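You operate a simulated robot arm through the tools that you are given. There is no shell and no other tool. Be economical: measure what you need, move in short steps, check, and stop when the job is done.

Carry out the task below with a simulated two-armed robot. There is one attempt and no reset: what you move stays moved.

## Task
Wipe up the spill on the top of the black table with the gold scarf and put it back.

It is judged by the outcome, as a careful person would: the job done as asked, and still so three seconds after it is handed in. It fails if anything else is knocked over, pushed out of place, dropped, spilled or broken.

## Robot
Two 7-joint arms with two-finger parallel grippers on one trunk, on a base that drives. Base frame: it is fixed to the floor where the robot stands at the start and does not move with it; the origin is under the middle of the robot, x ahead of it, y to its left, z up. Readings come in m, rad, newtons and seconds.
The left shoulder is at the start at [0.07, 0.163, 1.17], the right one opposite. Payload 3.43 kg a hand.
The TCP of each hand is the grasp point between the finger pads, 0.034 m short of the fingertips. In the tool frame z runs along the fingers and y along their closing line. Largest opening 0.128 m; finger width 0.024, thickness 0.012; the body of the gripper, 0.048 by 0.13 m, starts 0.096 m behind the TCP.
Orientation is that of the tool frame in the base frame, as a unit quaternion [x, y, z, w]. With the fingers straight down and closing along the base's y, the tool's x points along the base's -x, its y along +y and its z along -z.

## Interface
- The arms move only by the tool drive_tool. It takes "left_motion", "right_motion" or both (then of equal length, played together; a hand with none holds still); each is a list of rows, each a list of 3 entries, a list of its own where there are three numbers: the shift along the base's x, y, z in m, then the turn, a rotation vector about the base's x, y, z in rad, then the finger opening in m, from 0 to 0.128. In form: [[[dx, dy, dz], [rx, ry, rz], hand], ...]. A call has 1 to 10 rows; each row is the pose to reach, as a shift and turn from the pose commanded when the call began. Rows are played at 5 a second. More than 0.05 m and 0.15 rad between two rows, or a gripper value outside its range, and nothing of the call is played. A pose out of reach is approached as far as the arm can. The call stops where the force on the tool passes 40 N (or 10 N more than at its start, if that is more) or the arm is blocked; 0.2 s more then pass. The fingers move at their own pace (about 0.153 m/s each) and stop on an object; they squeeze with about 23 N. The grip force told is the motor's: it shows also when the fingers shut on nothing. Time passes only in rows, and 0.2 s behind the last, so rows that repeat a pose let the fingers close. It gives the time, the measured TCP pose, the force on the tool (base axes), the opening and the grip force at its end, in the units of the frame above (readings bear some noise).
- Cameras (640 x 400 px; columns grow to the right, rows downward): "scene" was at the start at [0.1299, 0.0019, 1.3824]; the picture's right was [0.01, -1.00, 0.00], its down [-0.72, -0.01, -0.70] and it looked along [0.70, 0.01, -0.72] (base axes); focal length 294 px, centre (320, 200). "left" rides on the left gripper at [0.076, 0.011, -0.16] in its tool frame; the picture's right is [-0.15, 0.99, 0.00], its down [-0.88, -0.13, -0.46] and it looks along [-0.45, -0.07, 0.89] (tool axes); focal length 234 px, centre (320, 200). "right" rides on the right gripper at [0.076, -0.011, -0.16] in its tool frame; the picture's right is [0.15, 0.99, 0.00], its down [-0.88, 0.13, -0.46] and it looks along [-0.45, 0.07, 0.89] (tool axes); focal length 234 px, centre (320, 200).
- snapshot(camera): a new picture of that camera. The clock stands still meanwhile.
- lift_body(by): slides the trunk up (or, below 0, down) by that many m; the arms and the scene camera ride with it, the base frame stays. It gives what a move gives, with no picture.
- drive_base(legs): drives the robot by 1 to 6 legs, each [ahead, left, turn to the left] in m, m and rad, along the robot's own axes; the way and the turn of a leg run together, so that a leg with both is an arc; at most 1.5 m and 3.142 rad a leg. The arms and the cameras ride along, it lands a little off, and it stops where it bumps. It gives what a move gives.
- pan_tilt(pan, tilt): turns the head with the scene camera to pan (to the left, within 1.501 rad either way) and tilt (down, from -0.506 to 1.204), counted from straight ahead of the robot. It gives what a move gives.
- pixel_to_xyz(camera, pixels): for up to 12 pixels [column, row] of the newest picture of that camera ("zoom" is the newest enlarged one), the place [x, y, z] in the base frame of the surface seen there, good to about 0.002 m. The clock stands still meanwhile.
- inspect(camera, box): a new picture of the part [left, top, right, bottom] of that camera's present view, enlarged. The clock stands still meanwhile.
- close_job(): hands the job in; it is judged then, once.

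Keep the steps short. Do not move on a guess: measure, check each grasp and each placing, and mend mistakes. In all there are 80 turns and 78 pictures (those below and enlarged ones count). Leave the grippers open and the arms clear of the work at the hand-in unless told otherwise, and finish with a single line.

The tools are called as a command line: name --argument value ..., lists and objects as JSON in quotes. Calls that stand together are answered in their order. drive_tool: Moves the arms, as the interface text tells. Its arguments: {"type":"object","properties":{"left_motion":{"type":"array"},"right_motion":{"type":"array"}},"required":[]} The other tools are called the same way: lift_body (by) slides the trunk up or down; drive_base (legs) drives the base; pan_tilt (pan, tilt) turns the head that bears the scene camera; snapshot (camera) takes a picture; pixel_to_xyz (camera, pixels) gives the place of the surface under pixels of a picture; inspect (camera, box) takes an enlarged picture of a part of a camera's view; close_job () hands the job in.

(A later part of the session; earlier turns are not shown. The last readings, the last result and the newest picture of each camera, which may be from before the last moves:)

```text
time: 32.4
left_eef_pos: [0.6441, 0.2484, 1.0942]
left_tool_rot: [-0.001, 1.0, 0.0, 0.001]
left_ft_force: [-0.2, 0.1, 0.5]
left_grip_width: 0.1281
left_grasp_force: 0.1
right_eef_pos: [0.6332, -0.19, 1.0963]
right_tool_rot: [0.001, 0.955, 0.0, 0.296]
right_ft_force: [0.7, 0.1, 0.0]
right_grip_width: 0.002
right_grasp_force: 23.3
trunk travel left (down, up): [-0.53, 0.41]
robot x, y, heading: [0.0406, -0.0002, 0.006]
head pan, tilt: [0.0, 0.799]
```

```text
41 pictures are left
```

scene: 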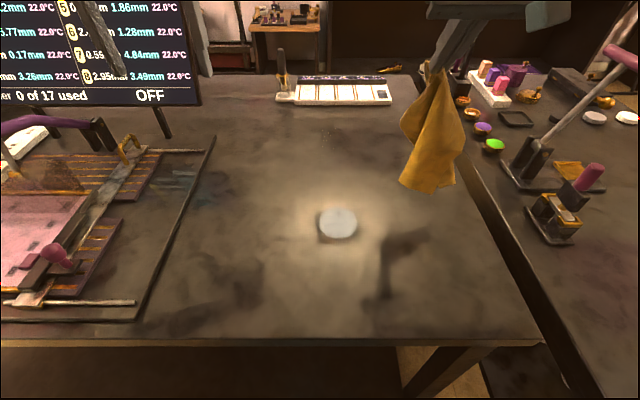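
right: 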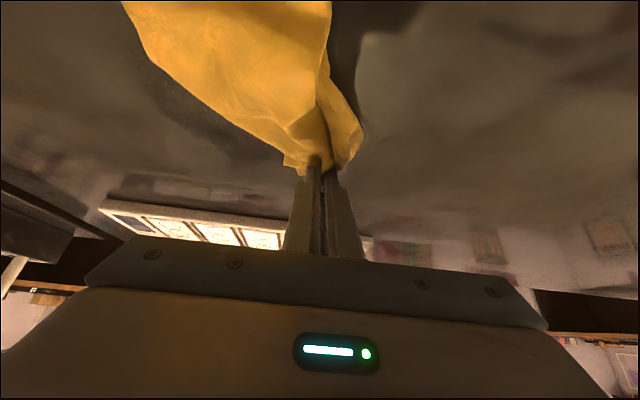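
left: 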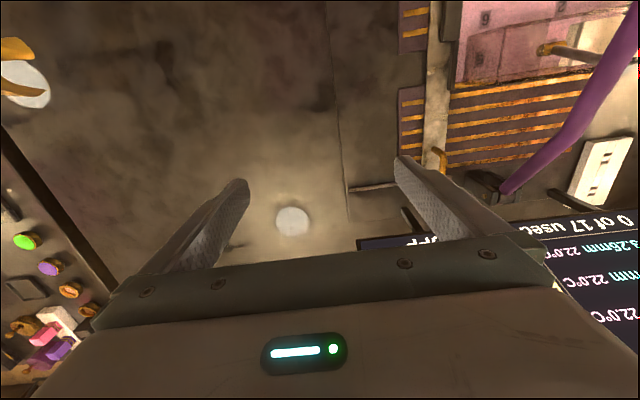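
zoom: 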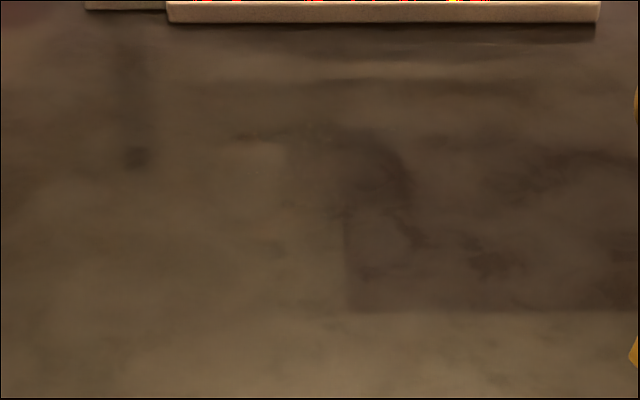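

Most is gone. I'll zoom in further on the remaining faint part at about scene (330,135).

inspect --camera "scene" --box '[300, 115, 364, 155]'

pixel_to_xyz --camera "zoom" --pixels '[[150, 100], [400, 100], [400, 250], [150, 250], [300, 150]]'

```text
10.00 times, centred on (332, 135) of scene
```

zoom: 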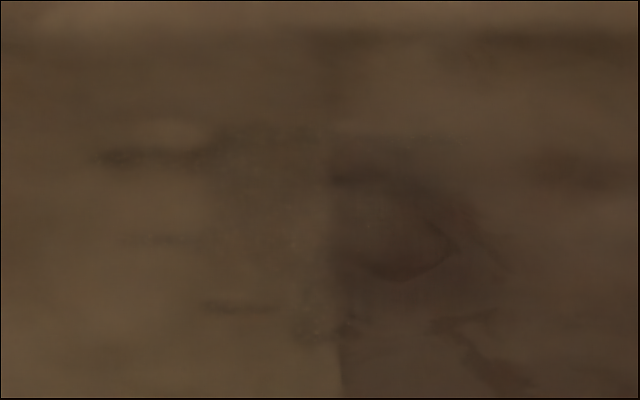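

```text
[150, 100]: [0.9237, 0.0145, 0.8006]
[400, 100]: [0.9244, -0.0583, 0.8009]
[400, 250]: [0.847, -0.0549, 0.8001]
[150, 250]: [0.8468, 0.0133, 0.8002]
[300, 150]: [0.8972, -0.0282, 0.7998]
```

Very faint streaks and specks are left, so I'll do a second round, this time stroking along x. First I'll come back down in front of the spot.

drive_tool --right_motion '[[[0.0, 0.01, -0.04], [0, 0, 0], 0.0], [[0.01, 0.03, -0.08], [0, 0, 0], 0.0], [[0.03, 0.05, -0.12], [0, 0, 0], 0.0], [[0.05, 0.07, -0.155], [0, 0, 0], 0.0], [[0.07, 0.09, -0.19], [0, 0, 0], 0.0], [[0.1, 0.1, -0.22], [0, 0, 0], 0.0], [[0.13, 0.1, -0.245], [0, 0, 0], 0.0], [[0.16, 0.1, -0.26], [0, 0, 0], 0.0]]'

drive_tool --right_motion '[[[0.05, 0.0, -0.002], [0, 0, 0], 0.0], [[0.09, 0.0, -0.002], [0, 0, 0], 0.0], [[0.125, 0.0, -0.002], [0, 0, 0], 0.0], [[0.125, 0.014, -0.002], [0, 0, 0], 0.0], [[0.08, 0.014, -0.002], [0, 0, 0], 0.0], [[0.04, 0.014, -0.002], [0, 0, 0], 0.0], [[0.005, 0.014, -0.002], [0, 0, 0], 0.0], [[0.005, 0.028, -0.002], [0, 0, 0], 0.0], [[0.05, 0.028, -0.002], [0, 0, 0], 0.0], [[0.09, 0.028, -0.002], [0, 0, 0], 0.0]]'

drive_tool --right_motion '[[[0.035, 0.0, 0], [0, 0, 0], 0.0], [[0.035, 0.014, 0], [0, 0, 0], 0.0], [[-0.01, 0.014, 0], [0, 0, 0], 0.0], [[-0.05, 0.014, 0], [0, 0, 0], 0.0], [[-0.085, 0.014, 0], [0, 0, 0], 0.0], [[-0.085, 0.028, 0], [0, 0, 0], 0.0], [[-0.04, 0.028, 0], [0, 0, 0], 0.0], [[0.0, 0.028, 0], [0, 0, 0], 0.0], [[0.035, 0.028, 0], [0, 0, 0], 0.0], [[0.035, 0.042, 0], [0, 0, 0], 0.0]]'

drive_tool --right_motion '[[[-0.04, 0.0, 0], [0, 0, 0], 0.0], [[-0.08, 0.0, 0], [0, 0, 0], 0.0], [[-0.12, 0.0, 0], [0, 0, 0], 0.0], [[-0.12, 0.014, 0], [0, 0, 0], 0.0], [[-0.08, 0.014, 0], [0, 0, 0], 0.0], [[-0.04, 0.014, 0], [0, 0, 0], 0.0], [[0.0, 0.014, 0], [0, 0, 0], 0.0], [[0.0, 0.028, 0], [0, 0, 0], 0.0], [[-0.04, 0.028, 0], [0, 0, 0], 0.0], [[-0.08, 0.028, 0], [0, 0, 0], 0.0]]'

snapshot --camera "scene"

```text
time: 34.2
left_eef_pos: [0.6445, 0.2501, 1.0946]
left_tool_rot: [0.0, 1.0, 0.0, 0.0]
left_ft_force: [-0.1, 0.4, -0.5]
left_grip_width: 0.1279
left_grasp_force: 0.1
right_eef_pos: [0.7932, -0.0886, 0.8366]
right_tool_rot: [0.0, 0.955, -0.001, 0.298]
right_ft_force: [-0.2, -0.4, 7.7]
right_grip_width: 0.0018
right_grasp_force: 22.8
trunk travel left (down, up): [-0.53, 0.41]
robot x, y, heading: [0.0387, 0.0014, -0.001]
head pan, tilt: [0.0, 0.799]
```

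```text
time: 36.4
left_eef_pos: [0.6418, 0.2514, 1.0945]
left_tool_rot: [0.0, 1.0, 0.0, 0.002]
left_ft_force: [-0.7, 0.7, -0.5]
left_grip_width: 0.1282
left_grasp_force: 0.1
right_eef_pos: [0.8813, -0.0583, 0.836]
right_tool_rot: [-0.001, 0.955, 0.0, 0.297]
right_ft_force: [-8.6, 2.4, 24.1]
right_grip_width: 0.0021
right_grasp_force: 23.4
trunk travel left (down, up): [-0.53, 0.41]
robot x, y, heading: [0.041, 0.0006, 0.001]
head pan, tilt: [0.0, 0.799]
```

```text
time: 38.6
left_eef_pos: [0.6424, 0.2495, 1.0954]
left_tool_rot: [0.001, 1.0, 0.002, 0.001]
left_ft_force: [-0.4, 0.2, 0.0]
left_grip_width: 0.1281
left_grasp_force: 0.0
right_eef_pos: [0.9202, -0.0229, 0.8364]
right_tool_rot: [0.002, 0.955, -0.002, 0.298]
right_ft_force: [0.9, -8.5, 25.9]
right_grip_width: 0.0019
right_grasp_force: 23.1
trunk travel left (down, up): [-0.53, 0.41]
robot x, y, heading: [0.0431, 0.0019, -0.002]
head pan, tilt: [0.0, 0.799]
```

```text
time: 40.8
left_eef_pos: [0.6423, 0.2504, 1.0954]
left_tool_rot: [0.0, 1.0, 0.0, 0.001]
left_ft_force: [0.3, 0.4, 0.7]
left_grip_width: 0.1281
left_grasp_force: 0.1
right_eef_pos: [0.8402, 0.0097, 0.8356]
right_tool_rot: [0.001, 0.954, 0.0, 0.298]
right_ft_force: [8.2, -0.4, 29.9]
right_grip_width: 0.0026
right_grasp_force: 22.6
trunk travel left (down, up): [-0.53, 0.41]
robot x, y, heading: [0.0396, -0.0002, 0.001]
head pan, tilt: [0.0, 0.799]
```

```text
39 pictures are left
```

scene: 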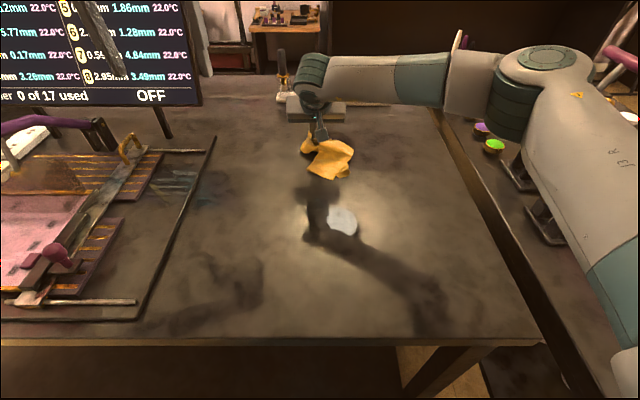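

One more strip on the left edge (y≈0.025–0.04), then I'll lift and look.

drive_tool --right_motion '[[[0, 0.014, 0], [0, 0, 0], 0.0], [[0.04, 0.014, 0], [0, 0, 0], 0.0], [[0.075, 0.014, 0], [0, 0, 0], 0.0], [[0.075, 0.028, 0], [0, 0, 0], 0.0], [[0.04, 0.028, 0], [0, 0, 0], 0.0], [[0.0, 0.028, 0], [0, 0, 0], 0.0], [[-0.02, 0.028, 0.04], [0, 0, 0], 0.0], [[-0.04, 0.01, 0.08], [0, 0, 0], 0.0], [[-0.06, -0.01, 0.12], [0, 0, 0], 0.0]]'

drive_tool --right_motion '[[[-0.02, -0.02, 0.035], [0, 0, 0], 0.0], [[-0.04, -0.05, 0.07], [0, 0, 0], 0.0], [[-0.06, -0.08, 0.1], [0, 0, 0], 0.0], [[-0.08, -0.11, 0.13], [0, 0, 0], 0.0], [[-0.11, -0.14, 0.14], [0, 0, 0], 0.0], [[-0.14, -0.17, 0.14], [0, 0, 0], 0.0], [[-0.16, -0.2, 0.14], [0, 0, 0], 0.0]]'

inspect --camera "scene" --box '[257, 100, 401, 190]'

inspect --camera "scene" --box '[300, 115, 364, 155]'

snapshot --camera "scene"

```text
time: 42.8
left_eef_pos: [0.6444, 0.2489, 1.0946]
left_tool_rot: [0.0, 1.0, 0.0, 0.0]
left_ft_force: [-0.5, 0.1, 0.1]
left_grip_width: 0.1282
left_grasp_force: 0.0
right_eef_pos: [0.7782, -0.0001, 0.9516]
right_tool_rot: [-0.001, 0.956, 0.0, 0.294]
right_ft_force: [0.5, 0.7, -0.8]
right_grip_width: 0.0021
right_grasp_force: 23.5
trunk travel left (down, up): [-0.53, 0.41]
robot x, y, heading: [0.0371, 0.0034, 0.001]
head pan, tilt: [0.0, 0.799]
```

```text
refused: row 2 steps farther than a row can; nothing moved
```

```text
4.44 times, centred on (329, 145) of scene
```

zoom: 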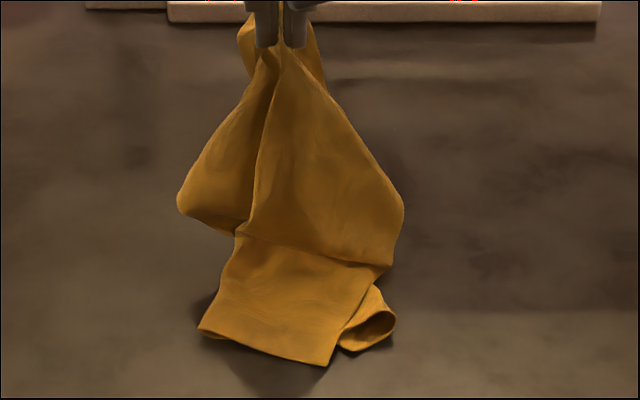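

```text
10.00 times, centred on (332, 135) of scene
```

zoom: 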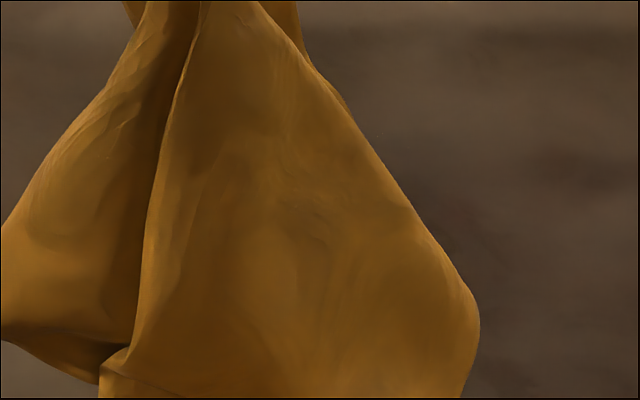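

```text
36 pictures are left
```

scene: 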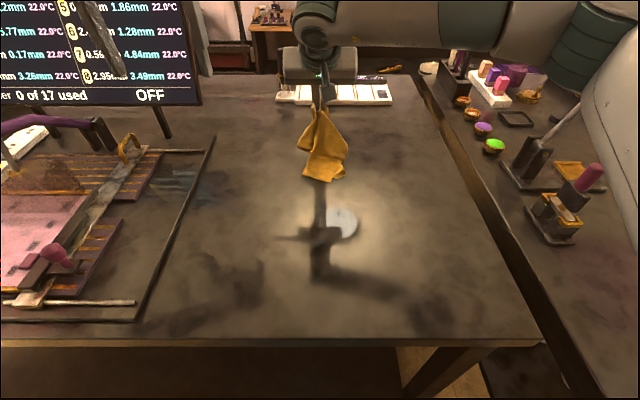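

The lift-away was refused for a long step, so I'm repeating it smaller.

drive_tool --right_motion '[[[-0.02, -0.02, 0.03], [0, 0, 0], 0.0], [[-0.04, -0.04, 0.06], [0, 0, 0], 0.0], [[-0.06, -0.06, 0.09], [0, 0, 0], 0.0], [[-0.08, -0.08, 0.12], [0, 0, 0], 0.0], [[-0.1, -0.11, 0.14], [0, 0, 0], 0.0], [[-0.12, -0.14, 0.14], [0, 0, 0], 0.0], [[-0.14, -0.17, 0.14], [0, 0, 0], 0.0], [[-0.16, -0.19, 0.14], [0, 0, 0], 0.0]]'

inspect --camera "scene" --box '[257, 100, 401, 190]'

inspect --camera "scene" --box '[300, 115, 364, 155]'

```text
time: 44.6
left_eef_pos: [0.644, 0.2491, 1.0926]
left_tool_rot: [-0.001, 1.0, 0.001, -0.001]
left_ft_force: [0.1, -0.1, -0.8]
left_grip_width: 0.1277
left_grasp_force: 0.0
right_eef_pos: [0.6199, -0.1909, 1.0925]
right_tool_rot: [0.001, 0.955, 0.0, 0.296]
right_ft_force: [-0.6, -0.1, 0.4]
right_grip_width: 0.0022
right_grasp_force: 22.9
trunk travel left (down, up): [-0.53, 0.41]
robot x, y, heading: [0.0379, 0.0016, -0.002]
head pan, tilt: [0.0, 0.799]
```

```text
4.44 times, centred on (329, 145) of scene
```

zoom: 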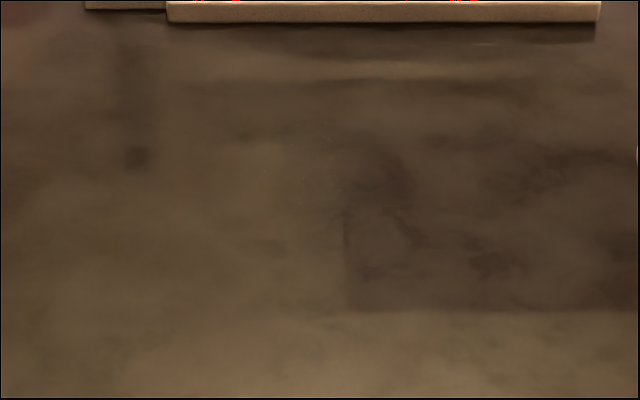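

```text
10.00 times, centred on (332, 135) of scene
```

zoom: 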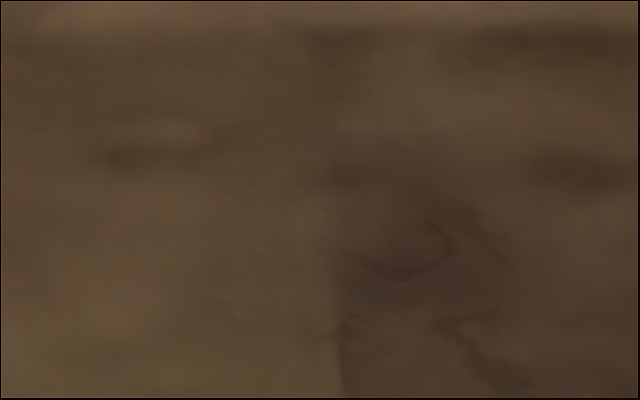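

Nearly clean. Only tiny specks remain at y −0.04 to +0.03, x 0.82–0.91, so I'll do one last pass over them.

drive_tool --right_motion '[[[0.0, 0.02, -0.04], [0, 0, 0], 0.0], [[0.01, 0.04, -0.08], [0, 0, 0], 0.0], [[0.03, 0.06, -0.12], [0, 0, 0], 0.0], [[0.05, 0.08, -0.155], [0, 0, 0], 0.0], [[0.07, 0.1, -0.19], [0, 0, 0], 0.0], [[0.1, 0.12, -0.22], [0, 0, 0], 0.0], [[0.135, 0.135, -0.242], [0, 0, 0], 0.0], [[0.17, 0.14, -0.257], [0, 0, 0], 0.0]]'

drive_tool --right_motion '[[[0.01, 0.0, -0.002], [0, 0, 0], 0.0], [[0.05, 0.0, -0.002], [0, 0, 0], 0.0], [[0.09, 0.0, -0.002], [0, 0, 0], 0.0], [[0.12, 0.005, -0.002], [0, 0, 0], 0.0], [[0.12, 0.012, -0.002], [0, 0, 0], 0.0], [[0.08, 0.012, -0.002], [0, 0, 0], 0.0], [[0.04, 0.012, -0.002], [0, 0, 0], 0.0], [[0.005, 0.012, -0.002], [0, 0, 0], 0.0], [[0.005, 0.024, -0.002], [0, 0, 0], 0.0], [[0.05, 0.024, -0.002], [0, 0, 0], 0.0]]'

drive_tool --right_motion '[[[0.04, 0, 0], [0, 0, 0], 0.0], [[0.07, 0.0, 0], [0, 0, 0], 0.0], [[0.07, 0.012, 0], [0, 0, 0], 0.0], [[0.03, 0.012, 0], [0, 0, 0], 0.0], [[-0.01, 0.012, 0], [0, 0, 0], 0.0], [[-0.045, 0.012, 0], [0, 0, 0], 0.0], [[-0.045, 0.024, 0], [0, 0, 0], 0.0], [[0, 0.024, 0], [0, 0, 0], 0.0], [[0.04, 0.024, 0], [0, 0, 0], 0.0], [[0.07, 0.024, 0], [0, 0, 0], 0.0]]'

drive_tool --right_motion '[[[0, 0.012, 0], [0, 0, 0], 0.0], [[-0.04, 0.012, 0], [0, 0, 0], 0.0], [[-0.08, 0.012, 0], [0, 0, 0], 0.0], [[-0.115, 0.012, 0], [0, 0, 0], 0.0], [[-0.115, 0.024, 0], [0, 0, 0], 0.0], [[-0.08, 0.024, 0], [0, 0, 0], 0.0], [[-0.04, 0.024, 0], [0, 0, 0], 0.0], [[0, 0.024, 0], [0, 0, 0], 0.0], [[0.0, 0.036, 0], [0, 0, 0], 0.0], [[-0.04, 0.036, 0], [0, 0, 0], 0.0]]'

drive_tool --right_motion '[[[-0.04, 0.0, 0.0], [0, 0, 0], 0.0], [[-0.05, 0.0, 0.03], [0, 0, 0], 0.0], [[-0.06, -0.01, 0.07], [0, 0, 0], 0.0], [[-0.07, -0.02, 0.11], [0, 0, 0], 0.0], [[-0.08, -0.03, 0.15], [0, 0, 0], 0.0], [[-0.1, -0.05, 0.19], [0, 0, 0], 0.0], [[-0.12, -0.07, 0.22], [0, 0, 0], 0.0], [[-0.14, -0.1, 0.25], [0, 0, 0], 0.0], [[-0.16, -0.13, 0.26], [0, 0, 0], 0.0], [[-0.19, -0.16, 0.26], [0, 0, 0], 0.0]]'

drive_tool --right_motion '[[[-0.02, -0.03, 0.0], [0, 0, 0], 0.0], [[-0.04, -0.05, 0.0], [0, 0, 0], 0.0]]'

inspect --camera "scene" --box '[257, 100, 401, 190]'

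inspect --camera "scene" --box '[300, 115, 364, 155]'

snapshot --camera "scene"

```text
time: 46.4
left_eef_pos: [0.6456, 0.2501, 1.0941]
left_tool_rot: [0.0, 1.0, 0.0, -0.001]
left_ft_force: [0.5, 0.3, 0.1]
left_grip_width: 0.128
left_grasp_force: 0.1
right_eef_pos: [0.7893, -0.0515, 0.8362]
right_tool_rot: [0.0, 0.955, 0.001, 0.296]
right_ft_force: [-0.3, -0.6, 1.9]
right_grip_width: 0.002
right_grasp_force: 23.1
trunk travel left (down, up): [-0.53, 0.41]
robot x, y, heading: [0.0384, -0.0018, 0.002]
head pan, tilt: [0.0, 0.799]
```

```text
time: 48.6
left_eef_pos: [0.6438, 0.2516, 1.0946]
left_tool_rot: [-0.001, 1.0, 0.001, 0.001]
left_ft_force: [-0.5, -0.3, -0.6]
left_grip_width: 0.128
left_grasp_force: 0.0
right_eef_pos: [0.837, -0.0253, 0.838]
right_tool_rot: [0.0, 0.955, 0.0, 0.296]
right_ft_force: [-5.2, 2.1, 19.0]
right_grip_width: 0.0021
right_grasp_force: 22.7
trunk travel left (down, up): [-0.53, 0.41]
robot x, y, heading: [0.0404, -0.0014, 0.002]
head pan, tilt: [0.0, 0.799]
```

```text
time: 50.8
left_eef_pos: [0.6431, 0.2515, 1.0957]
left_tool_rot: [0.0, 1.0, 0.0, 0.001]
left_ft_force: [-0.1, 0.9, -0.2]
left_grip_width: 0.1279
left_grasp_force: 0.1
right_eef_pos: [0.909, -0.0033, 0.8357]
right_tool_rot: [0.0, 0.955, -0.001, 0.296]
right_ft_force: [-5.9, 0.3, 17.0]
right_grip_width: 0.0022
right_grasp_force: 23.0
trunk travel left (down, up): [-0.53, 0.41]
robot x, y, heading: [0.0405, 0.0016, -0.001]
head pan, tilt: [0.0, 0.799]
```

```text
time: 53.0
left_eef_pos: [0.6421, 0.2504, 1.0952]
left_tool_rot: [-0.001, 1.0, 0.001, 0.001]
left_ft_force: [-0.7, 0.4, -0.3]
left_grip_width: 0.1278
left_grasp_force: 0.1
right_eef_pos: [0.8676, 0.0338, 0.836]
right_tool_rot: [-0.001, 0.955, 0.001, 0.297]
right_ft_force: [4.6, 0.3, 14.4]
right_grip_width: 0.0021
right_grasp_force: 22.9
trunk travel left (down, up): [-0.53, 0.41]
robot x, y, heading: [0.0399, 0.002, 0.001]
head pan, tilt: [0.0, 0.799]
```

```text
time: 55.2
left_eef_pos: [0.6445, 0.2485, 1.094]
left_tool_rot: [0.0, 1.0, 0.002, 0.0]
left_ft_force: [-0.2, 0.2, -0.4]
left_grip_width: 0.1277
left_grasp_force: 0.0
right_eef_pos: [0.6769, -0.1285, 1.0947]
right_tool_rot: [0.0, 0.955, 0.002, 0.295]
right_ft_force: [-0.3, 0.2, 0.0]
right_grip_width: 0.0019
right_grasp_force: 23.0
trunk travel left (down, up): [-0.53, 0.41]
robot x, y, heading: [0.0413, 0.0022, 0.003]
head pan, tilt: [0.0, 0.799]
```

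```text
time: 55.8
left_eef_pos: [0.6446, 0.249, 1.0939]
left_tool_rot: [0.001, 1.0, 0.0, 0.0]
left_ft_force: [-0.1, 0.0, -0.2]
left_grip_width: 0.128
left_grasp_force: 0.0
right_eef_pos: [0.6386, -0.1785, 1.0924]
right_tool_rot: [0.0, 0.956, 0.0, 0.294]
right_ft_force: [-0.6, 0.6, -0.1]
right_grip_width: 0.0022
right_grasp_force: 23.0
trunk travel left (down, up): [-0.53, 0.41]
robot x, y, heading: [0.0403, -0.0036, 0.001]
head pan, tilt: [0.0, 0.799]
```

```text
4.44 times, centred on (329, 145) of scene
```

zoom: 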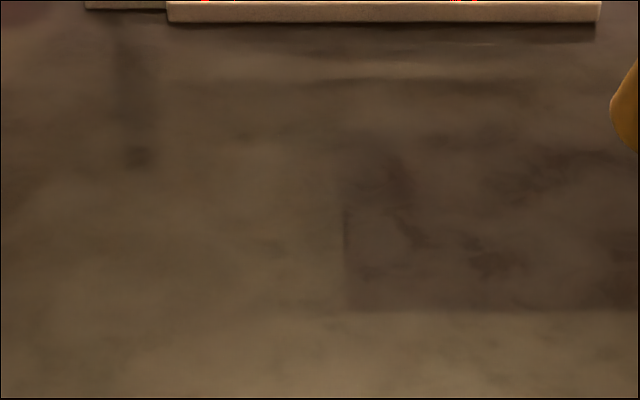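

```text
10.00 times, centred on (332, 135) of scene
```

zoom: 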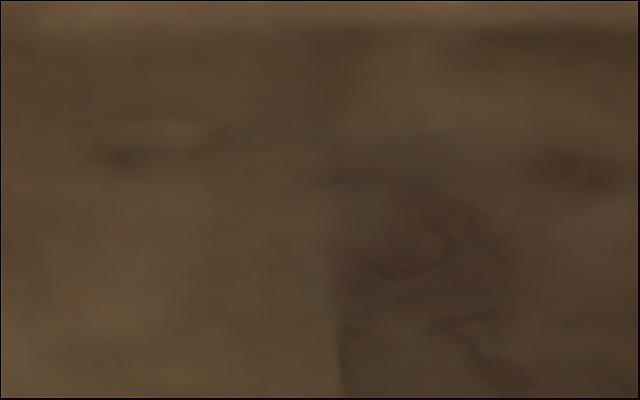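

```text
31 pictures are left
```

scene: 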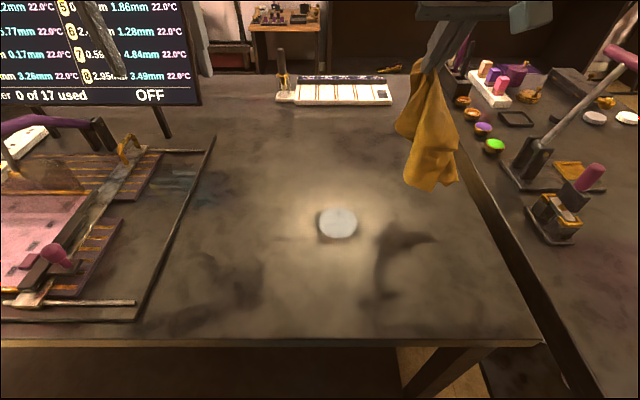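

The spot is clean. Now for putting the scarf back: I'll carry it to x≈0.43, y≈0 at height, where its free end hangs near the original near edge.

drive_tool --right_motion '[[[-0.03, 0.03, 0], [0, 0, 0], 0.0], [[-0.06, 0.06, 0], [0, 0, 0], 0.0], [[-0.09, 0.09, 0], [0, 0, 0], 0.0], [[-0.12, 0.12, 0], [0, 0, 0], 0.0], [[-0.15, 0.15, 0], [0, 0, 0], 0.0], [[-0.18, 0.17, 0], [0, 0, 0], 0.0], [[-0.21, 0.17, 0], [0, 0, 0], 0.0], [[-0.23, 0.17, 0], [0, 0, 0], 0.0], [[-0.23, 0.17, 0], [0, 0, 0], 0.0]]'

snapshot --camera "scene"

```text
time: 57.8
left_eef_pos: [0.6456, 0.2512, 1.0927]
left_tool_rot: [0.0, 1.0, 0.0, -0.001]
left_ft_force: [0.1, 0.0, -0.4]
left_grip_width: 0.1277
left_grasp_force: 0.0
right_eef_pos: [0.41, -0.0073, 1.094]
right_tool_rot: [0.0, 0.956, 0.0, 0.295]
right_ft_force: [0.1, -0.9, -0.1]
right_grip_width: 0.0021
right_grasp_force: 22.9
trunk travel left (down, up): [-0.53, 0.41]
robot x, y, heading: [0.04, -0.0012, -0.002]
head pan, tilt: [0.0, 0.799]
```

```text
30 pictures are left
```

scene: 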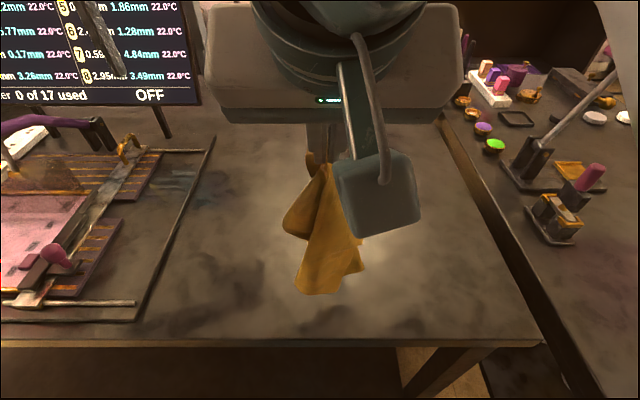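

The cloth hangs freely near x≈0.42. Now I'll lower while moving forward so it lays out from its near edge to its far edge.

drive_tool --right_motion '[[[0, 0, -0.03], [0, 0, 0], 0.0], [[0.0, 0, -0.06], [0, 0, 0], 0.0], [[0.02, 0, -0.09], [0, 0, 0], 0.0], [[0.045, 0, -0.12], [0, 0, 0], 0.0], [[0.07, 0, -0.15], [0, 0, 0], 0.0], [[0.1, 0, -0.18], [0, 0, 0], 0.0], [[0.13, 0, -0.21], [0, 0, 0], 0.0], [[0.16, 0, -0.235], [0, 0, 0], 0.0], [[0.19, 0, -0.25], [0, 0, 0], 0.0], [[0.205, 0, -0.256], [0, 0, 0], 0.0]]'

snapshot --camera "scene"

snapshot --camera "right"

```text
time: 60.0
left_eef_pos: [0.6469, 0.2499, 1.0939]
left_tool_rot: [0.0, 1.0, 0.0, 0.0]
left_ft_force: [-1.0, -0.4, -0.2]
left_grip_width: 0.1278
left_grasp_force: 0.1
right_eef_pos: [0.615, -0.0047, 0.8393]
right_tool_rot: [0.0, 0.955, 0.0, 0.296]
right_ft_force: [0.2, -0.7, 0.6]
right_grip_width: 0.0023
right_grasp_force: 22.8
trunk travel left (down, up): [-0.53, 0.41]
robot x, y, heading: [0.0413, -0.002, 0.001]
head pan, tilt: [0.0, 0.799]
```

```text
29 pictures are left
```

scene: 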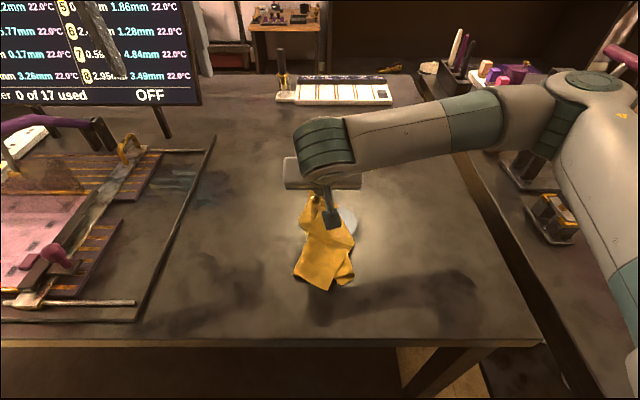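

```text
28 pictures are left
```

right: 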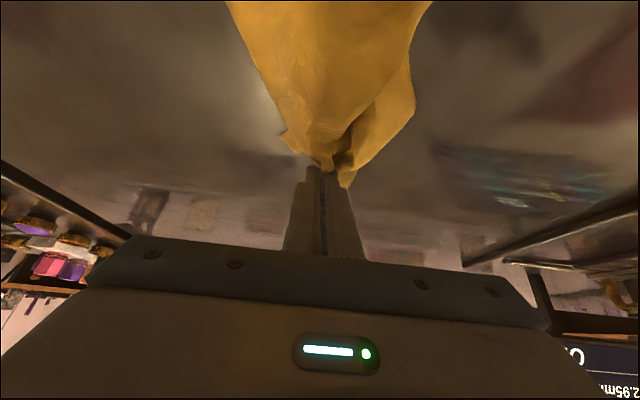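

It's laid along the right place but narrow and bunched. I'll release, raise the hand clear, and look at the shape.

drive_tool --right_motion '[[[0, 0, 0], [0, 0, 0], 0.02], [[0, 0, 0], [0, 0, 0], 0.04], [[0, 0, 0.01], [0, 0, 0], 0.04], [[0, 0, 0.04], [0, 0, 0], 0.04], [[0, 0, 0.08], [0, 0, 0], 0.04], [[0.0, -0.04, 0.11], [0, 0, 0], 0.04], [[0.0, -0.08, 0.13], [0, 0, 0], 0.04], [[0.0, -0.12, 0.15], [0, 0, 0], 0.04], [[0.0, -0.16, 0.17], [0, 0, 0], 0.04], [[0.0, -0.2, 0.17], [0, 0, 0], 0.04]]'

inspect --camera "scene" --box '[220, 160, 444, 300]'

pixel_to_xyz --camera "zoom" --pixels '[[300, 130], [300, 200], [300, 300], [320, 350]]'

```text
time: 62.2
left_eef_pos: [0.6448, 0.2483, 1.0946]
left_tool_rot: [-0.001, 1.0, 0.001, 0.0]
left_ft_force: [0.0, -0.9, 0.3]
left_grip_width: 0.1279
left_grasp_force: 0.0
right_eef_pos: [0.6163, -0.2062, 1.0065]
right_tool_rot: [0.0, 0.955, 0.001, 0.296]
right_ft_force: [0.1, -0.2, 0.4]
right_grip_width: 0.0396
right_grasp_force: 0.0
trunk travel left (down, up): [-0.53, 0.41]
robot x, y, heading: [0.0412, 0.0021, -0.003]
head pan, tilt: [0.0, 0.799]
```

```text
2.86 times, centred on (332, 230) of scene
```

zoom: 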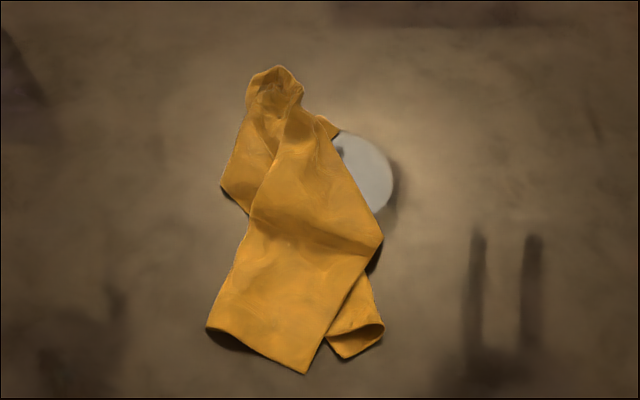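

```text
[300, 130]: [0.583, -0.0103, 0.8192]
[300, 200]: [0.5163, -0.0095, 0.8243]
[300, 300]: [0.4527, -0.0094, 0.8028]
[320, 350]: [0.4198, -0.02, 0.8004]
```

The scarf is in place but crumpled, and I want it spread out as it was. I'll back off the base 0.06 for near reach, straighten the right hand, and yaw the left hand 90° so that its fingers close along x for pulling sideways.

drive_base --legs '[[-0.06, 0, 0]]'

drive_tool --right_motion '[[[0, 0, 0.01], [0, 0.12, 0], 0.04], [[0, 0, 0.02], [0, 0.24, 0], 0.04], [[0, 0, 0.03], [0, 0.36, 0], 0.04], [[0, 0, 0.04], [0, 0.48, 0], 0.04], [[0, 0, 0.05], [0, 0.6, 0], 0.04]]' --left_motion '[[[0, 0, 0], [0, 0, 0.14], 0.06], [[0, 0, 0], [0, 0, 0.28], 0.06], [[0, 0, 0], [0, 0, 0.42], 0.06], [[0, 0, 0], [0, 0, 0.56], 0.06], [[0, 0, 0], [0, 0, 0.7], 0.06]]'

drive_tool --right_motion '[[[0, 0, 0], [0, 0, -0.14], 0.06], [[0, 0, 0], [0, 0, -0.28], 0.06], [[0, 0, 0], [0, 0, -0.42], 0.06], [[0, 0, 0], [0, 0, -0.56], 0.06], [[0, 0, 0], [0, 0, -0.7], 0.06], [[0, 0, 0], [0, 0, -0.84], 0.06]]' --left_motion '[[[0, 0, 0], [0, 0, 0.14], 0.06], [[0, 0, 0], [0, 0, 0.28], 0.06], [[0, 0, 0], [0, 0, 0.42], 0.06], [[0, 0, 0], [0, 0, 0.56], 0.06], [[0, 0, 0], [0, 0, 0.7], 0.06], [[0, 0, 0], [0, 0, 0.84], 0.06]]'

drive_tool --right_motion '[[[0, 0, 0], [0, 0, -0.14], 0.06], [[0, 0, 0], [0, 0, -0.28], 0.06], [[0, 0, 0], [0, 0, -0.42], 0.06], [[0, 0, 0], [0, 0, -0.56], 0.06], [[0, 0, 0], [0, 0, -0.7], 0.06]]'

snapshot --camera "scene"

```text
time: 63.1
left_eef_pos: [0.5846, 0.2493, 1.0945]
left_tool_rot: [0.0, 1.0, -0.001, 0.0]
left_ft_force: [-0.4, -0.5, 0.8]
left_grip_width: 0.1279
left_grasp_force: 0.1
right_eef_pos: [0.556, -0.2066, 1.0079]
right_tool_rot: [0.001, 0.955, 0.0, 0.296]
right_ft_force: [-0.9, 0.5, 0.1]
right_grip_width: 0.0399
right_grasp_force: 0.0
trunk travel left (down, up): [-0.53, 0.41]
robot x, y, heading: [-0.0205, -0.0023, 0.002]
head pan, tilt: [0.0, 0.799]
```

```text
time: 64.3
left_eef_pos: [0.5858, 0.2491, 1.0928]
left_tool_rot: [-0.344, 0.939, 0.001, 0.0]
left_ft_force: [-0.7, 0.5, -0.3]
left_grip_width: 0.06
left_grasp_force: 0.1
right_eef_pos: [0.5564, -0.2051, 1.0568]
right_tool_rot: [0.001, 1.0, 0.0, 0.0]
right_ft_force: [0.2, -0.7, 0.5]
right_grip_width: 0.0398
right_grasp_force: 0.0
trunk travel left (down, up): [-0.53, 0.41]
robot x, y, heading: [-0.019, -0.0001, -0.005]
head pan, tilt: [0.0, 0.799]
```

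```text
time: 65.8
left_eef_pos: [0.5854, 0.249, 1.0938]
left_tool_rot: [-0.697, 0.717, 0.0, 0.0]
left_ft_force: [0.6, 0.4, 0.3]
left_grip_width: 0.0599
left_grasp_force: 0.1
right_eef_pos: [0.5569, -0.2058, 1.0561]
right_tool_rot: [0.409, 0.912, 0.0, 0.0]
right_ft_force: [-1.1, -0.4, 0.0]
right_grip_width: 0.06
right_grasp_force: 0.1
trunk travel left (down, up): [-0.53, 0.41]
robot x, y, heading: [-0.0221, -0.001, 0.002]
head pan, tilt: [0.0, 0.799]
```

```text
time: 67.0
left_eef_pos: [0.5859, 0.2494, 1.0948]
left_tool_rot: [-0.697, 0.718, -0.001, 0.0]
left_ft_force: [0.1, 0.0, -0.1]
left_grip_width: 0.0601
left_grasp_force: 0.1
right_eef_pos: [0.5563, -0.2046, 1.0581]
right_tool_rot: [0.698, 0.716, 0.0, 0.0]
right_ft_force: [0.1, -0.3, 0.4]
right_grip_width: 0.06
right_grasp_force: 0.0
trunk travel left (down, up): [-0.53, 0.41]
robot x, y, heading: [-0.0231, -0.0008, -0.004]
head pan, tilt: [0.0, 0.799]
```

```text
26 pictures are left
```

scene: 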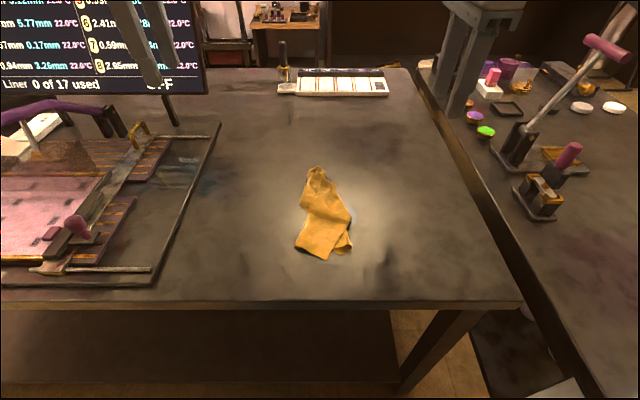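

Both hands are yawed. I'll measure the scarf's features in an enlarged view.

inspect --camera "scene" --box '[256, 160, 400, 270]'

pixel_to_xyz --camera "scene" --pixels '[[298, 244], [329, 258], [346, 248], [350, 218], [302, 210], [306, 176], [318, 168], [332, 185], [328, 205], [310, 235], [342, 240], [325, 175]]'

```text
3.64 times, centred on (328, 215) of scene
```

zoom: 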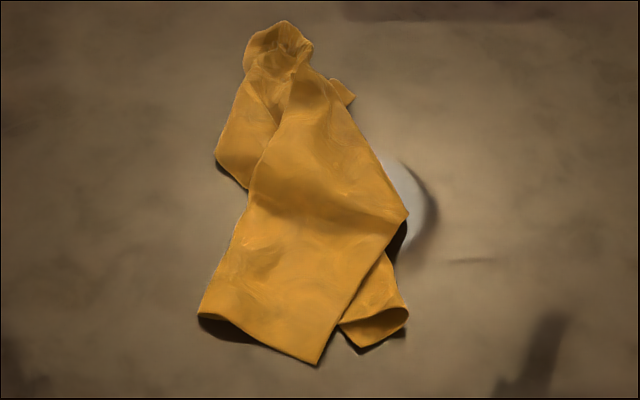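

```text
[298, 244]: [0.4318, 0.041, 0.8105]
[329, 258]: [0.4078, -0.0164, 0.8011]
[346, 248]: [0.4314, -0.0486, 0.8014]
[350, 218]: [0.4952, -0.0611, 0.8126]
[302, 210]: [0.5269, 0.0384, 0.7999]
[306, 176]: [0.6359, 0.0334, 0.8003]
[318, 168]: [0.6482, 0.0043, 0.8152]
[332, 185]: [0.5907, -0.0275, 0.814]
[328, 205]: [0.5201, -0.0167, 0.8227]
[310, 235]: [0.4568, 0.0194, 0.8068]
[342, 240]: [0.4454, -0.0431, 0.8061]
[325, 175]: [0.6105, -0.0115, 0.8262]
```

The near-left corner (zoom (318,363), at [0.408,−0.016]) is folded over to the right on top. I'll bring the left hand above it to pinch and unfold it to the left.

drive_tool --left_motion '[[[-0.024, -0.038, 0], [0, 0, 0], 0.06], [[-0.048, -0.076, 0], [0, 0, 0], 0.05], [[-0.072, -0.114, -0.01], [0, 0, 0], 0.04], [[-0.096, -0.15, -0.03], [0, 0, 0], 0.04], [[-0.118, -0.185, -0.05], [0, 0, 0], 0.04], [[-0.14, -0.22, -0.07], [0, 0, 0], 0.04], [[-0.16, -0.25, -0.1], [0, 0, 0], 0.04], [[-0.166, -0.258, -0.14], [0, 0, 0], 0.04], [[-0.166, -0.258, -0.18], [0, 0, 0], 0.04], [[-0.166, -0.258, -0.22], [0, 0, 0], 0.04]]'

snapshot --camera "scene"

snapshot --camera "left"

```text
time: 69.2
left_eef_pos: [0.4185, -0.0079, 0.8755]
left_tool_rot: [-0.696, 0.718, 0.0, -0.001]
left_ft_force: [-0.3, 0.4, 0.3]
left_grip_width: 0.0397
left_grasp_force: 0.0
right_eef_pos: [0.5564, -0.2057, 1.0567]
right_tool_rot: [0.697, 0.717, 0.0, 0.001]
right_ft_force: [-0.2, -0.5, -0.2]
right_grip_width: 0.06
right_grasp_force: 0.1
trunk travel left (down, up): [-0.53, 0.41]
robot x, y, heading: [-0.0199, 0.0026, -0.001]
head pan, tilt: [0.0, 0.799]
```

```text
24 pictures are left
```

scene: 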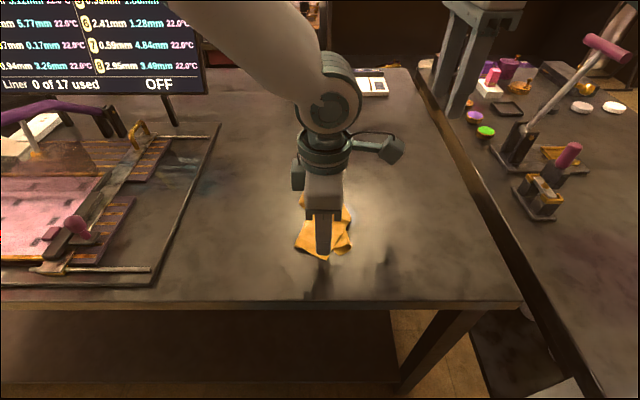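

```text
23 pictures are left
```

left: 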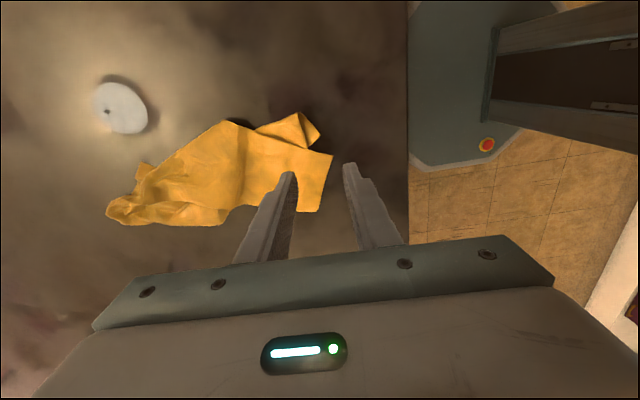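

The corner is between the fingers in the left view at (325,165). I'll descend to contact and close.

drive_tool --left_motion '[[[0.002, 0, -0.025], [0, 0, 0], 0.04], [[0.002, 0, -0.038], [0, 0, 0], 0.04], [[0.002, 0, -0.042], [0, 0, 0], 0.04], [[0.002, 0, -0.042], [0, 0, 0], 0.02], [[0.002, 0, -0.042], [0, 0, 0], 0.0], [[0.002, 0, -0.042], [0, 0, 0], 0.0], [[0.002, 0, -0.042], [0, 0, 0], 0.0]]'

snapshot --camera "left"

```text
time: 70.3
left_eef_pos: [0.4238, -0.0084, 0.8351]
left_tool_rot: [-0.696, 0.718, -0.004, 0.002]
left_ft_force: [-2.1, 1.3, 18.9]
left_grip_width: 0.0021
left_grasp_force: 23.1
right_eef_pos: [0.5561, -0.205, 1.0571]
right_tool_rot: [0.697, 0.717, 0.001, 0.001]
right_ft_force: [0.4, 0.4, -0.7]
right_grip_width: 0.0602
right_grasp_force: 0.0
trunk travel left (down, up): [-0.53, 0.41]
robot x, y, heading: [-0.0218, -0.0005, 0.001]
head pan, tilt: [0.0, 0.799]
stopped in row 5 (left hand): the force on the tool passed its limit (the readings are from after the stop); the commanded pose is now the measured one
```

```text
22 pictures are left
```

left: 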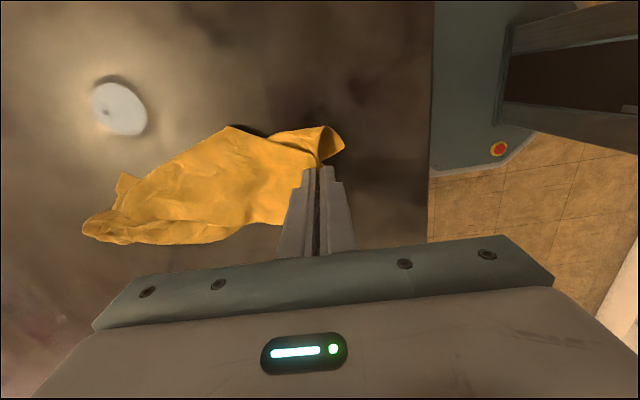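

Cloth is pinched. I'll lift it 0.06 in an arc toward +y to unfold, and look midway.

drive_tool --left_motion '[[[0, 0.0, 0.03], [0, 0, 0], 0.0], [[0, 0.02, 0.06], [0, 0, 0], 0.0], [[0, 0.05, 0.07], [0, 0, 0], 0.0], [[0, 0.08, 0.06], [0, 0, 0], 0.0], [[0, 0.105, 0.04], [0, 0, 0], 0.0], [[0, 0.12, 0.015], [0, 0, 0], 0.0], [[0, 0.13, 0.003], [0, 0, 0], 0.0]]'

snapshot --camera "scene"

```text
time: 71.9
left_eef_pos: [0.4247, 0.1221, 0.8361]
left_tool_rot: [-0.696, 0.718, -0.002, 0.001]
left_ft_force: [0.9, 0.9, 0.5]
left_grip_width: 0.0016
left_grasp_force: 22.9
right_eef_pos: [0.5575, -0.2049, 1.0577]
right_tool_rot: [0.696, 0.718, 0.0, -0.001]
right_ft_force: [0.1, 0.4, -0.1]
right_grip_width: 0.0599
right_grasp_force: 0.0
trunk travel left (down, up): [-0.53, 0.41]
robot x, y, heading: [-0.0205, 0.0033, -0.002]
head pan, tilt: [0.0, 0.799]
```

```text
21 pictures are left
```

scene: 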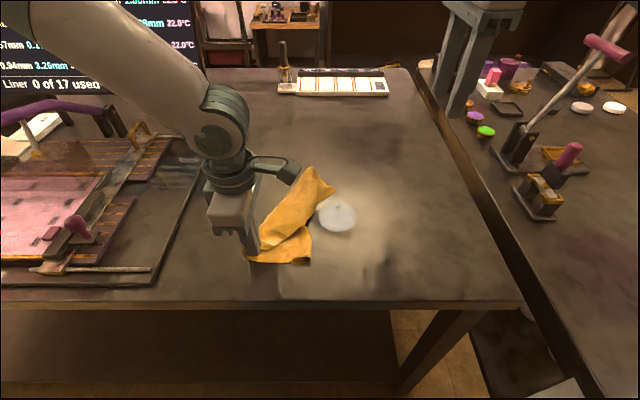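

The near-left corner is now at its original place and held. The other near end is at about (305,255), which I'll enlarge and measure for the right hand.

inspect --camera "scene" --box '[220, 160, 364, 270]'

pixel_to_xyz --camera "zoom" --pixels '[[325, 375], [320, 320], [300, 360], [330, 250], [410, 60], [480, 95], [330, 120], [230, 370], [380, 200], [300, 300]]'

```text
3.64 times, centred on (292, 215) of scene
```

zoom: 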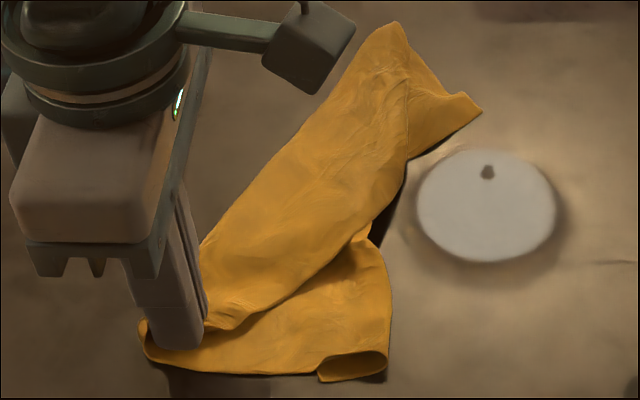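

```text
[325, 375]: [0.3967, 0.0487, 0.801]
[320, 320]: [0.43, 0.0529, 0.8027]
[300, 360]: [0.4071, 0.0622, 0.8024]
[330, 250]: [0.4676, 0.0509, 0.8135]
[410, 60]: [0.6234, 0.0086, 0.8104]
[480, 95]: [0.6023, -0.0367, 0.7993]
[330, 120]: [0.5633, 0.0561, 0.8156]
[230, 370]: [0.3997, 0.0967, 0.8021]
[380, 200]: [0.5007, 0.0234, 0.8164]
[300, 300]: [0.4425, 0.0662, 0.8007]
```

The two wrist cameras would collide if both hands worked this close. I'll release the left corner, retreat the left hand, then use the right hand on the near-right corner.

drive_tool --left_motion '[[[0, 0, -0.001], [0, 0, 0], 0.015], [[0, 0, -0.001], [0, 0, 0], 0.03], [[0, 0, 0.03], [0, 0, 0], 0.03], [[0, 0, 0.07], [0, 0, 0], 0.04], [[0, 0.01, 0.11], [0, 0, 0], 0.04], [[0.01, 0.03, 0.15], [0, 0, 0], 0.04], [[0.03, 0.05, 0.19], [0, 0, 0], 0.04], [[0.05, 0.08, 0.22], [0, 0, 0], 0.04], [[0.08, 0.11, 0.24], [0, 0, 0], 0.04], [[0.11, 0.14, 0.25], [0, 0, 0], 0.04]]'

drive_tool --right_motion '[[[-0.025, 0.04, 0], [0, 0, 0], 0.04], [[-0.05, 0.08, 0], [0, 0, 0], 0.04], [[-0.075, 0.12, 0], [0, 0, 0], 0.04], [[-0.1, 0.16, -0.01], [0, 0, 0], 0.04], [[-0.125, 0.2, -0.02], [0, 0, 0], 0.04], [[-0.145, 0.235, -0.05], [0, 0, 0], 0.04], [[-0.15, 0.243, -0.09], [0, 0, 0], 0.04], [[-0.15, 0.243, -0.13], [0, 0, 0], 0.04], [[-0.15, 0.243, -0.16], [0, 0, 0], 0.04], [[-0.15, 0.243, -0.185], [0, 0, 0], 0.04]]'

snapshot --camera "right"

```text
time: 74.1
left_eef_pos: [0.5361, 0.2623, 1.0867]
left_tool_rot: [-0.697, 0.718, -0.003, 0.0]
left_ft_force: [0.2, 0.8, 0.0]
left_grip_width: 0.0399
left_grasp_force: 0.2
right_eef_pos: [0.557, -0.2048, 1.0561]
right_tool_rot: [0.696, 0.718, -0.001, -0.001]
right_ft_force: [-0.2, 1.7, 0.5]
right_grip_width: 0.0601
right_grasp_force: 0.1
trunk travel left (down, up): [-0.53, 0.41]
robot x, y, heading: [-0.0197, -0.0002, -0.004]
head pan, tilt: [0.0, 0.799]
```

```text
refused: row 6 steps farther than a row can; nothing moved
```

```text
19 pictures are left
```

right: 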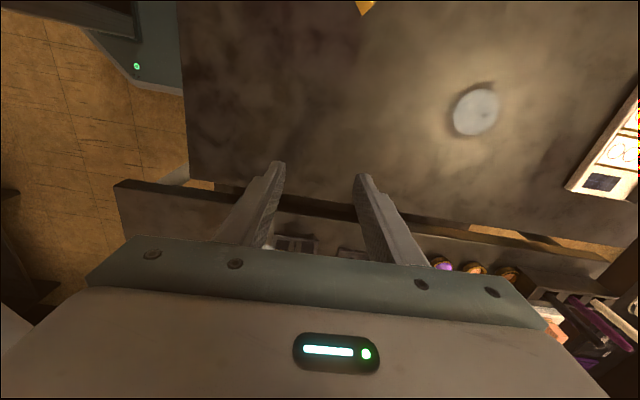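

The left hand is clear; one row of the right-hand move was too long. I'll check the cloth first, then resend it with smaller steps.

inspect --camera "scene" --box '[220, 160, 364, 270]'

pixel_to_xyz --camera "zoom" --pixels '[[325, 375], [380, 360], [355, 365], [300, 360], [390, 320], [400, 30], [480, 110], [145, 330]]'

drive_tool --right_motion '[[[-0.025, 0.04, 0], [0, 0, 0], 0.04], [[-0.05, 0.08, 0], [0, 0, 0], 0.04], [[-0.075, 0.12, 0], [0, 0, 0], 0.04], [[-0.1, 0.16, -0.01], [0, 0, 0], 0.04], [[-0.12, 0.195, -0.03], [0, 0, 0], 0.04], [[-0.14, 0.225, -0.06], [0, 0, 0], 0.04], [[-0.15, 0.24, -0.1], [0, 0, 0], 0.04], [[-0.15, 0.24, -0.14], [0, 0, 0], 0.04]]'

snapshot --camera "right"

```text
3.64 times, centred on (292, 215) of scene
```

zoom: 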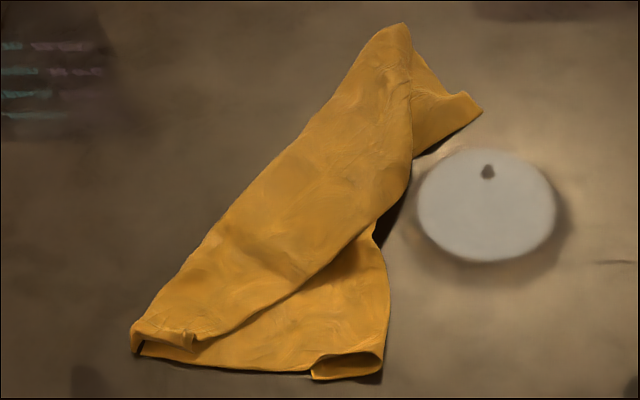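

```text
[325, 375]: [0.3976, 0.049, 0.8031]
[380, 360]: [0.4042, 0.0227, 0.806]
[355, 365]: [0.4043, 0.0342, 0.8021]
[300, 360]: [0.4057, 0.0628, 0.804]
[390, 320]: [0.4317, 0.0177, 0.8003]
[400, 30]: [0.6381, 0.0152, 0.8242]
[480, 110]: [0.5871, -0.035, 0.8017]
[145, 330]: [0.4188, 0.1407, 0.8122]
```

```text
time: 75.9
left_eef_pos: [0.5359, 0.2598, 1.0868]
left_tool_rot: [-0.696, 0.718, -0.002, -0.001]
left_ft_force: [0.7, -0.3, 0.0]
left_grip_width: 0.0398
left_grasp_force: 0.1
right_eef_pos: [0.4061, 0.0357, 0.9153]
right_tool_rot: [0.697, 0.718, 0.001, -0.001]
right_ft_force: [0.6, -0.2, 0.0]
right_grip_width: 0.04
right_grasp_force: 0.0
trunk travel left (down, up): [-0.53, 0.41]
robot x, y, heading: [-0.0195, 0.0009, -0.004]
head pan, tilt: [0.0, 0.799]
```

```text
17 pictures are left
```

right: 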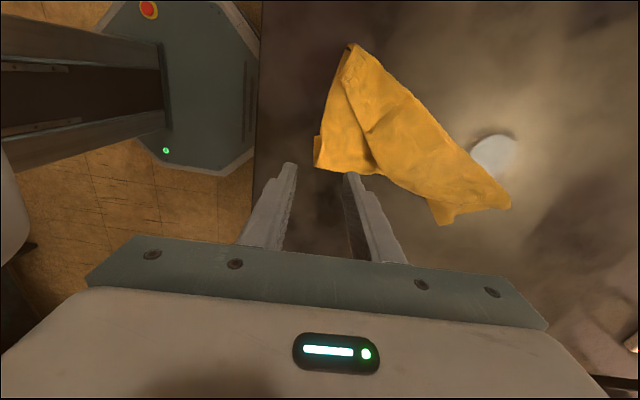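

The near-right corner tip is curled over at about [0.40,0.045]. I'll descend onto it and pinch.

drive_tool --right_motion '[[[0.003, 0.003, -0.04], [0, 0, 0], 0.04], [[0.003, 0.003, -0.07], [0, 0, 0], 0.04], [[0.003, 0.003, -0.08], [0, 0, 0], 0.04], [[0.003, 0.003, -0.081], [0, 0, 0], 0.02], [[0.003, 0.003, -0.081], [0, 0, 0], 0.0], [[0.003, 0.003, -0.081], [0, 0, 0], 0.0], [[0.003, 0.003, -0.081], [0, 0, 0], 0.0]]'

drive_tool --right_motion '[[[0, 0.0, 0.03], [0, 0, 0], 0.0], [[0, -0.02, 0.05], [0, 0, 0], 0.0], [[0, -0.05, 0.055], [0, 0, 0], 0.0], [[0, -0.08, 0.04], [0, 0, 0], 0.0], [[0, -0.105, 0.02], [0, 0, 0], 0.0], [[0, -0.125, 0.003], [0, 0, 0], 0.0]]'

snapshot --camera "scene"

```text
time: 77.5
left_eef_pos: [0.5345, 0.2617, 1.0865]
left_tool_rot: [-0.697, 0.717, -0.003, 0.001]
left_ft_force: [-0.2, 0.6, -0.4]
left_grip_width: 0.0397
left_grasp_force: 0.1
right_eef_pos: [0.4088, 0.039, 0.8356]
right_tool_rot: [0.697, 0.717, 0.0, 0.001]
right_ft_force: [0.4, 0.3, 3.9]
right_grip_width: 0.006
right_grasp_force: 22.6
trunk travel left (down, up): [-0.53, 0.41]
robot x, y, heading: [-0.025, 0.0006, -0.003]
head pan, tilt: [0.0, 0.799]
```

```text
time: 78.9
left_eef_pos: [0.5353, 0.2607, 1.0856]
left_tool_rot: [-0.696, 0.718, -0.002, 0.001]
left_ft_force: [0.2, 0.6, -0.1]
left_grip_width: 0.0401
left_grasp_force: 0.1
right_eef_pos: [0.4081, -0.0863, 0.8388]
right_tool_rot: [0.697, 0.717, 0.0, 0.0]
right_ft_force: [-0.7, -0.9, -0.5]
right_grip_width: 0.0061
right_grasp_force: 23.0
trunk travel left (down, up): [-0.53, 0.41]
robot x, y, heading: [-0.019, -0.0023, -0.001]
head pan, tilt: [0.0, 0.799]
```

```text
16 pictures are left
```

scene: 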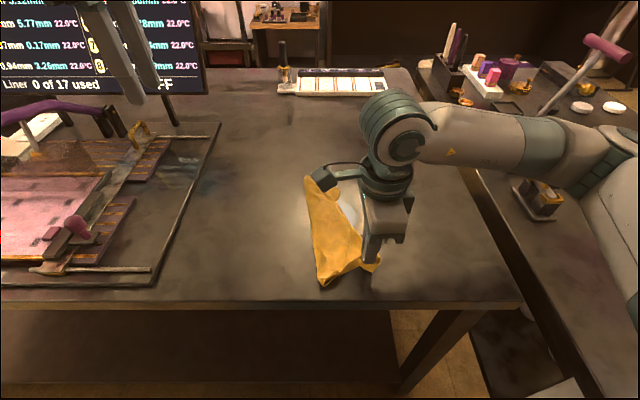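

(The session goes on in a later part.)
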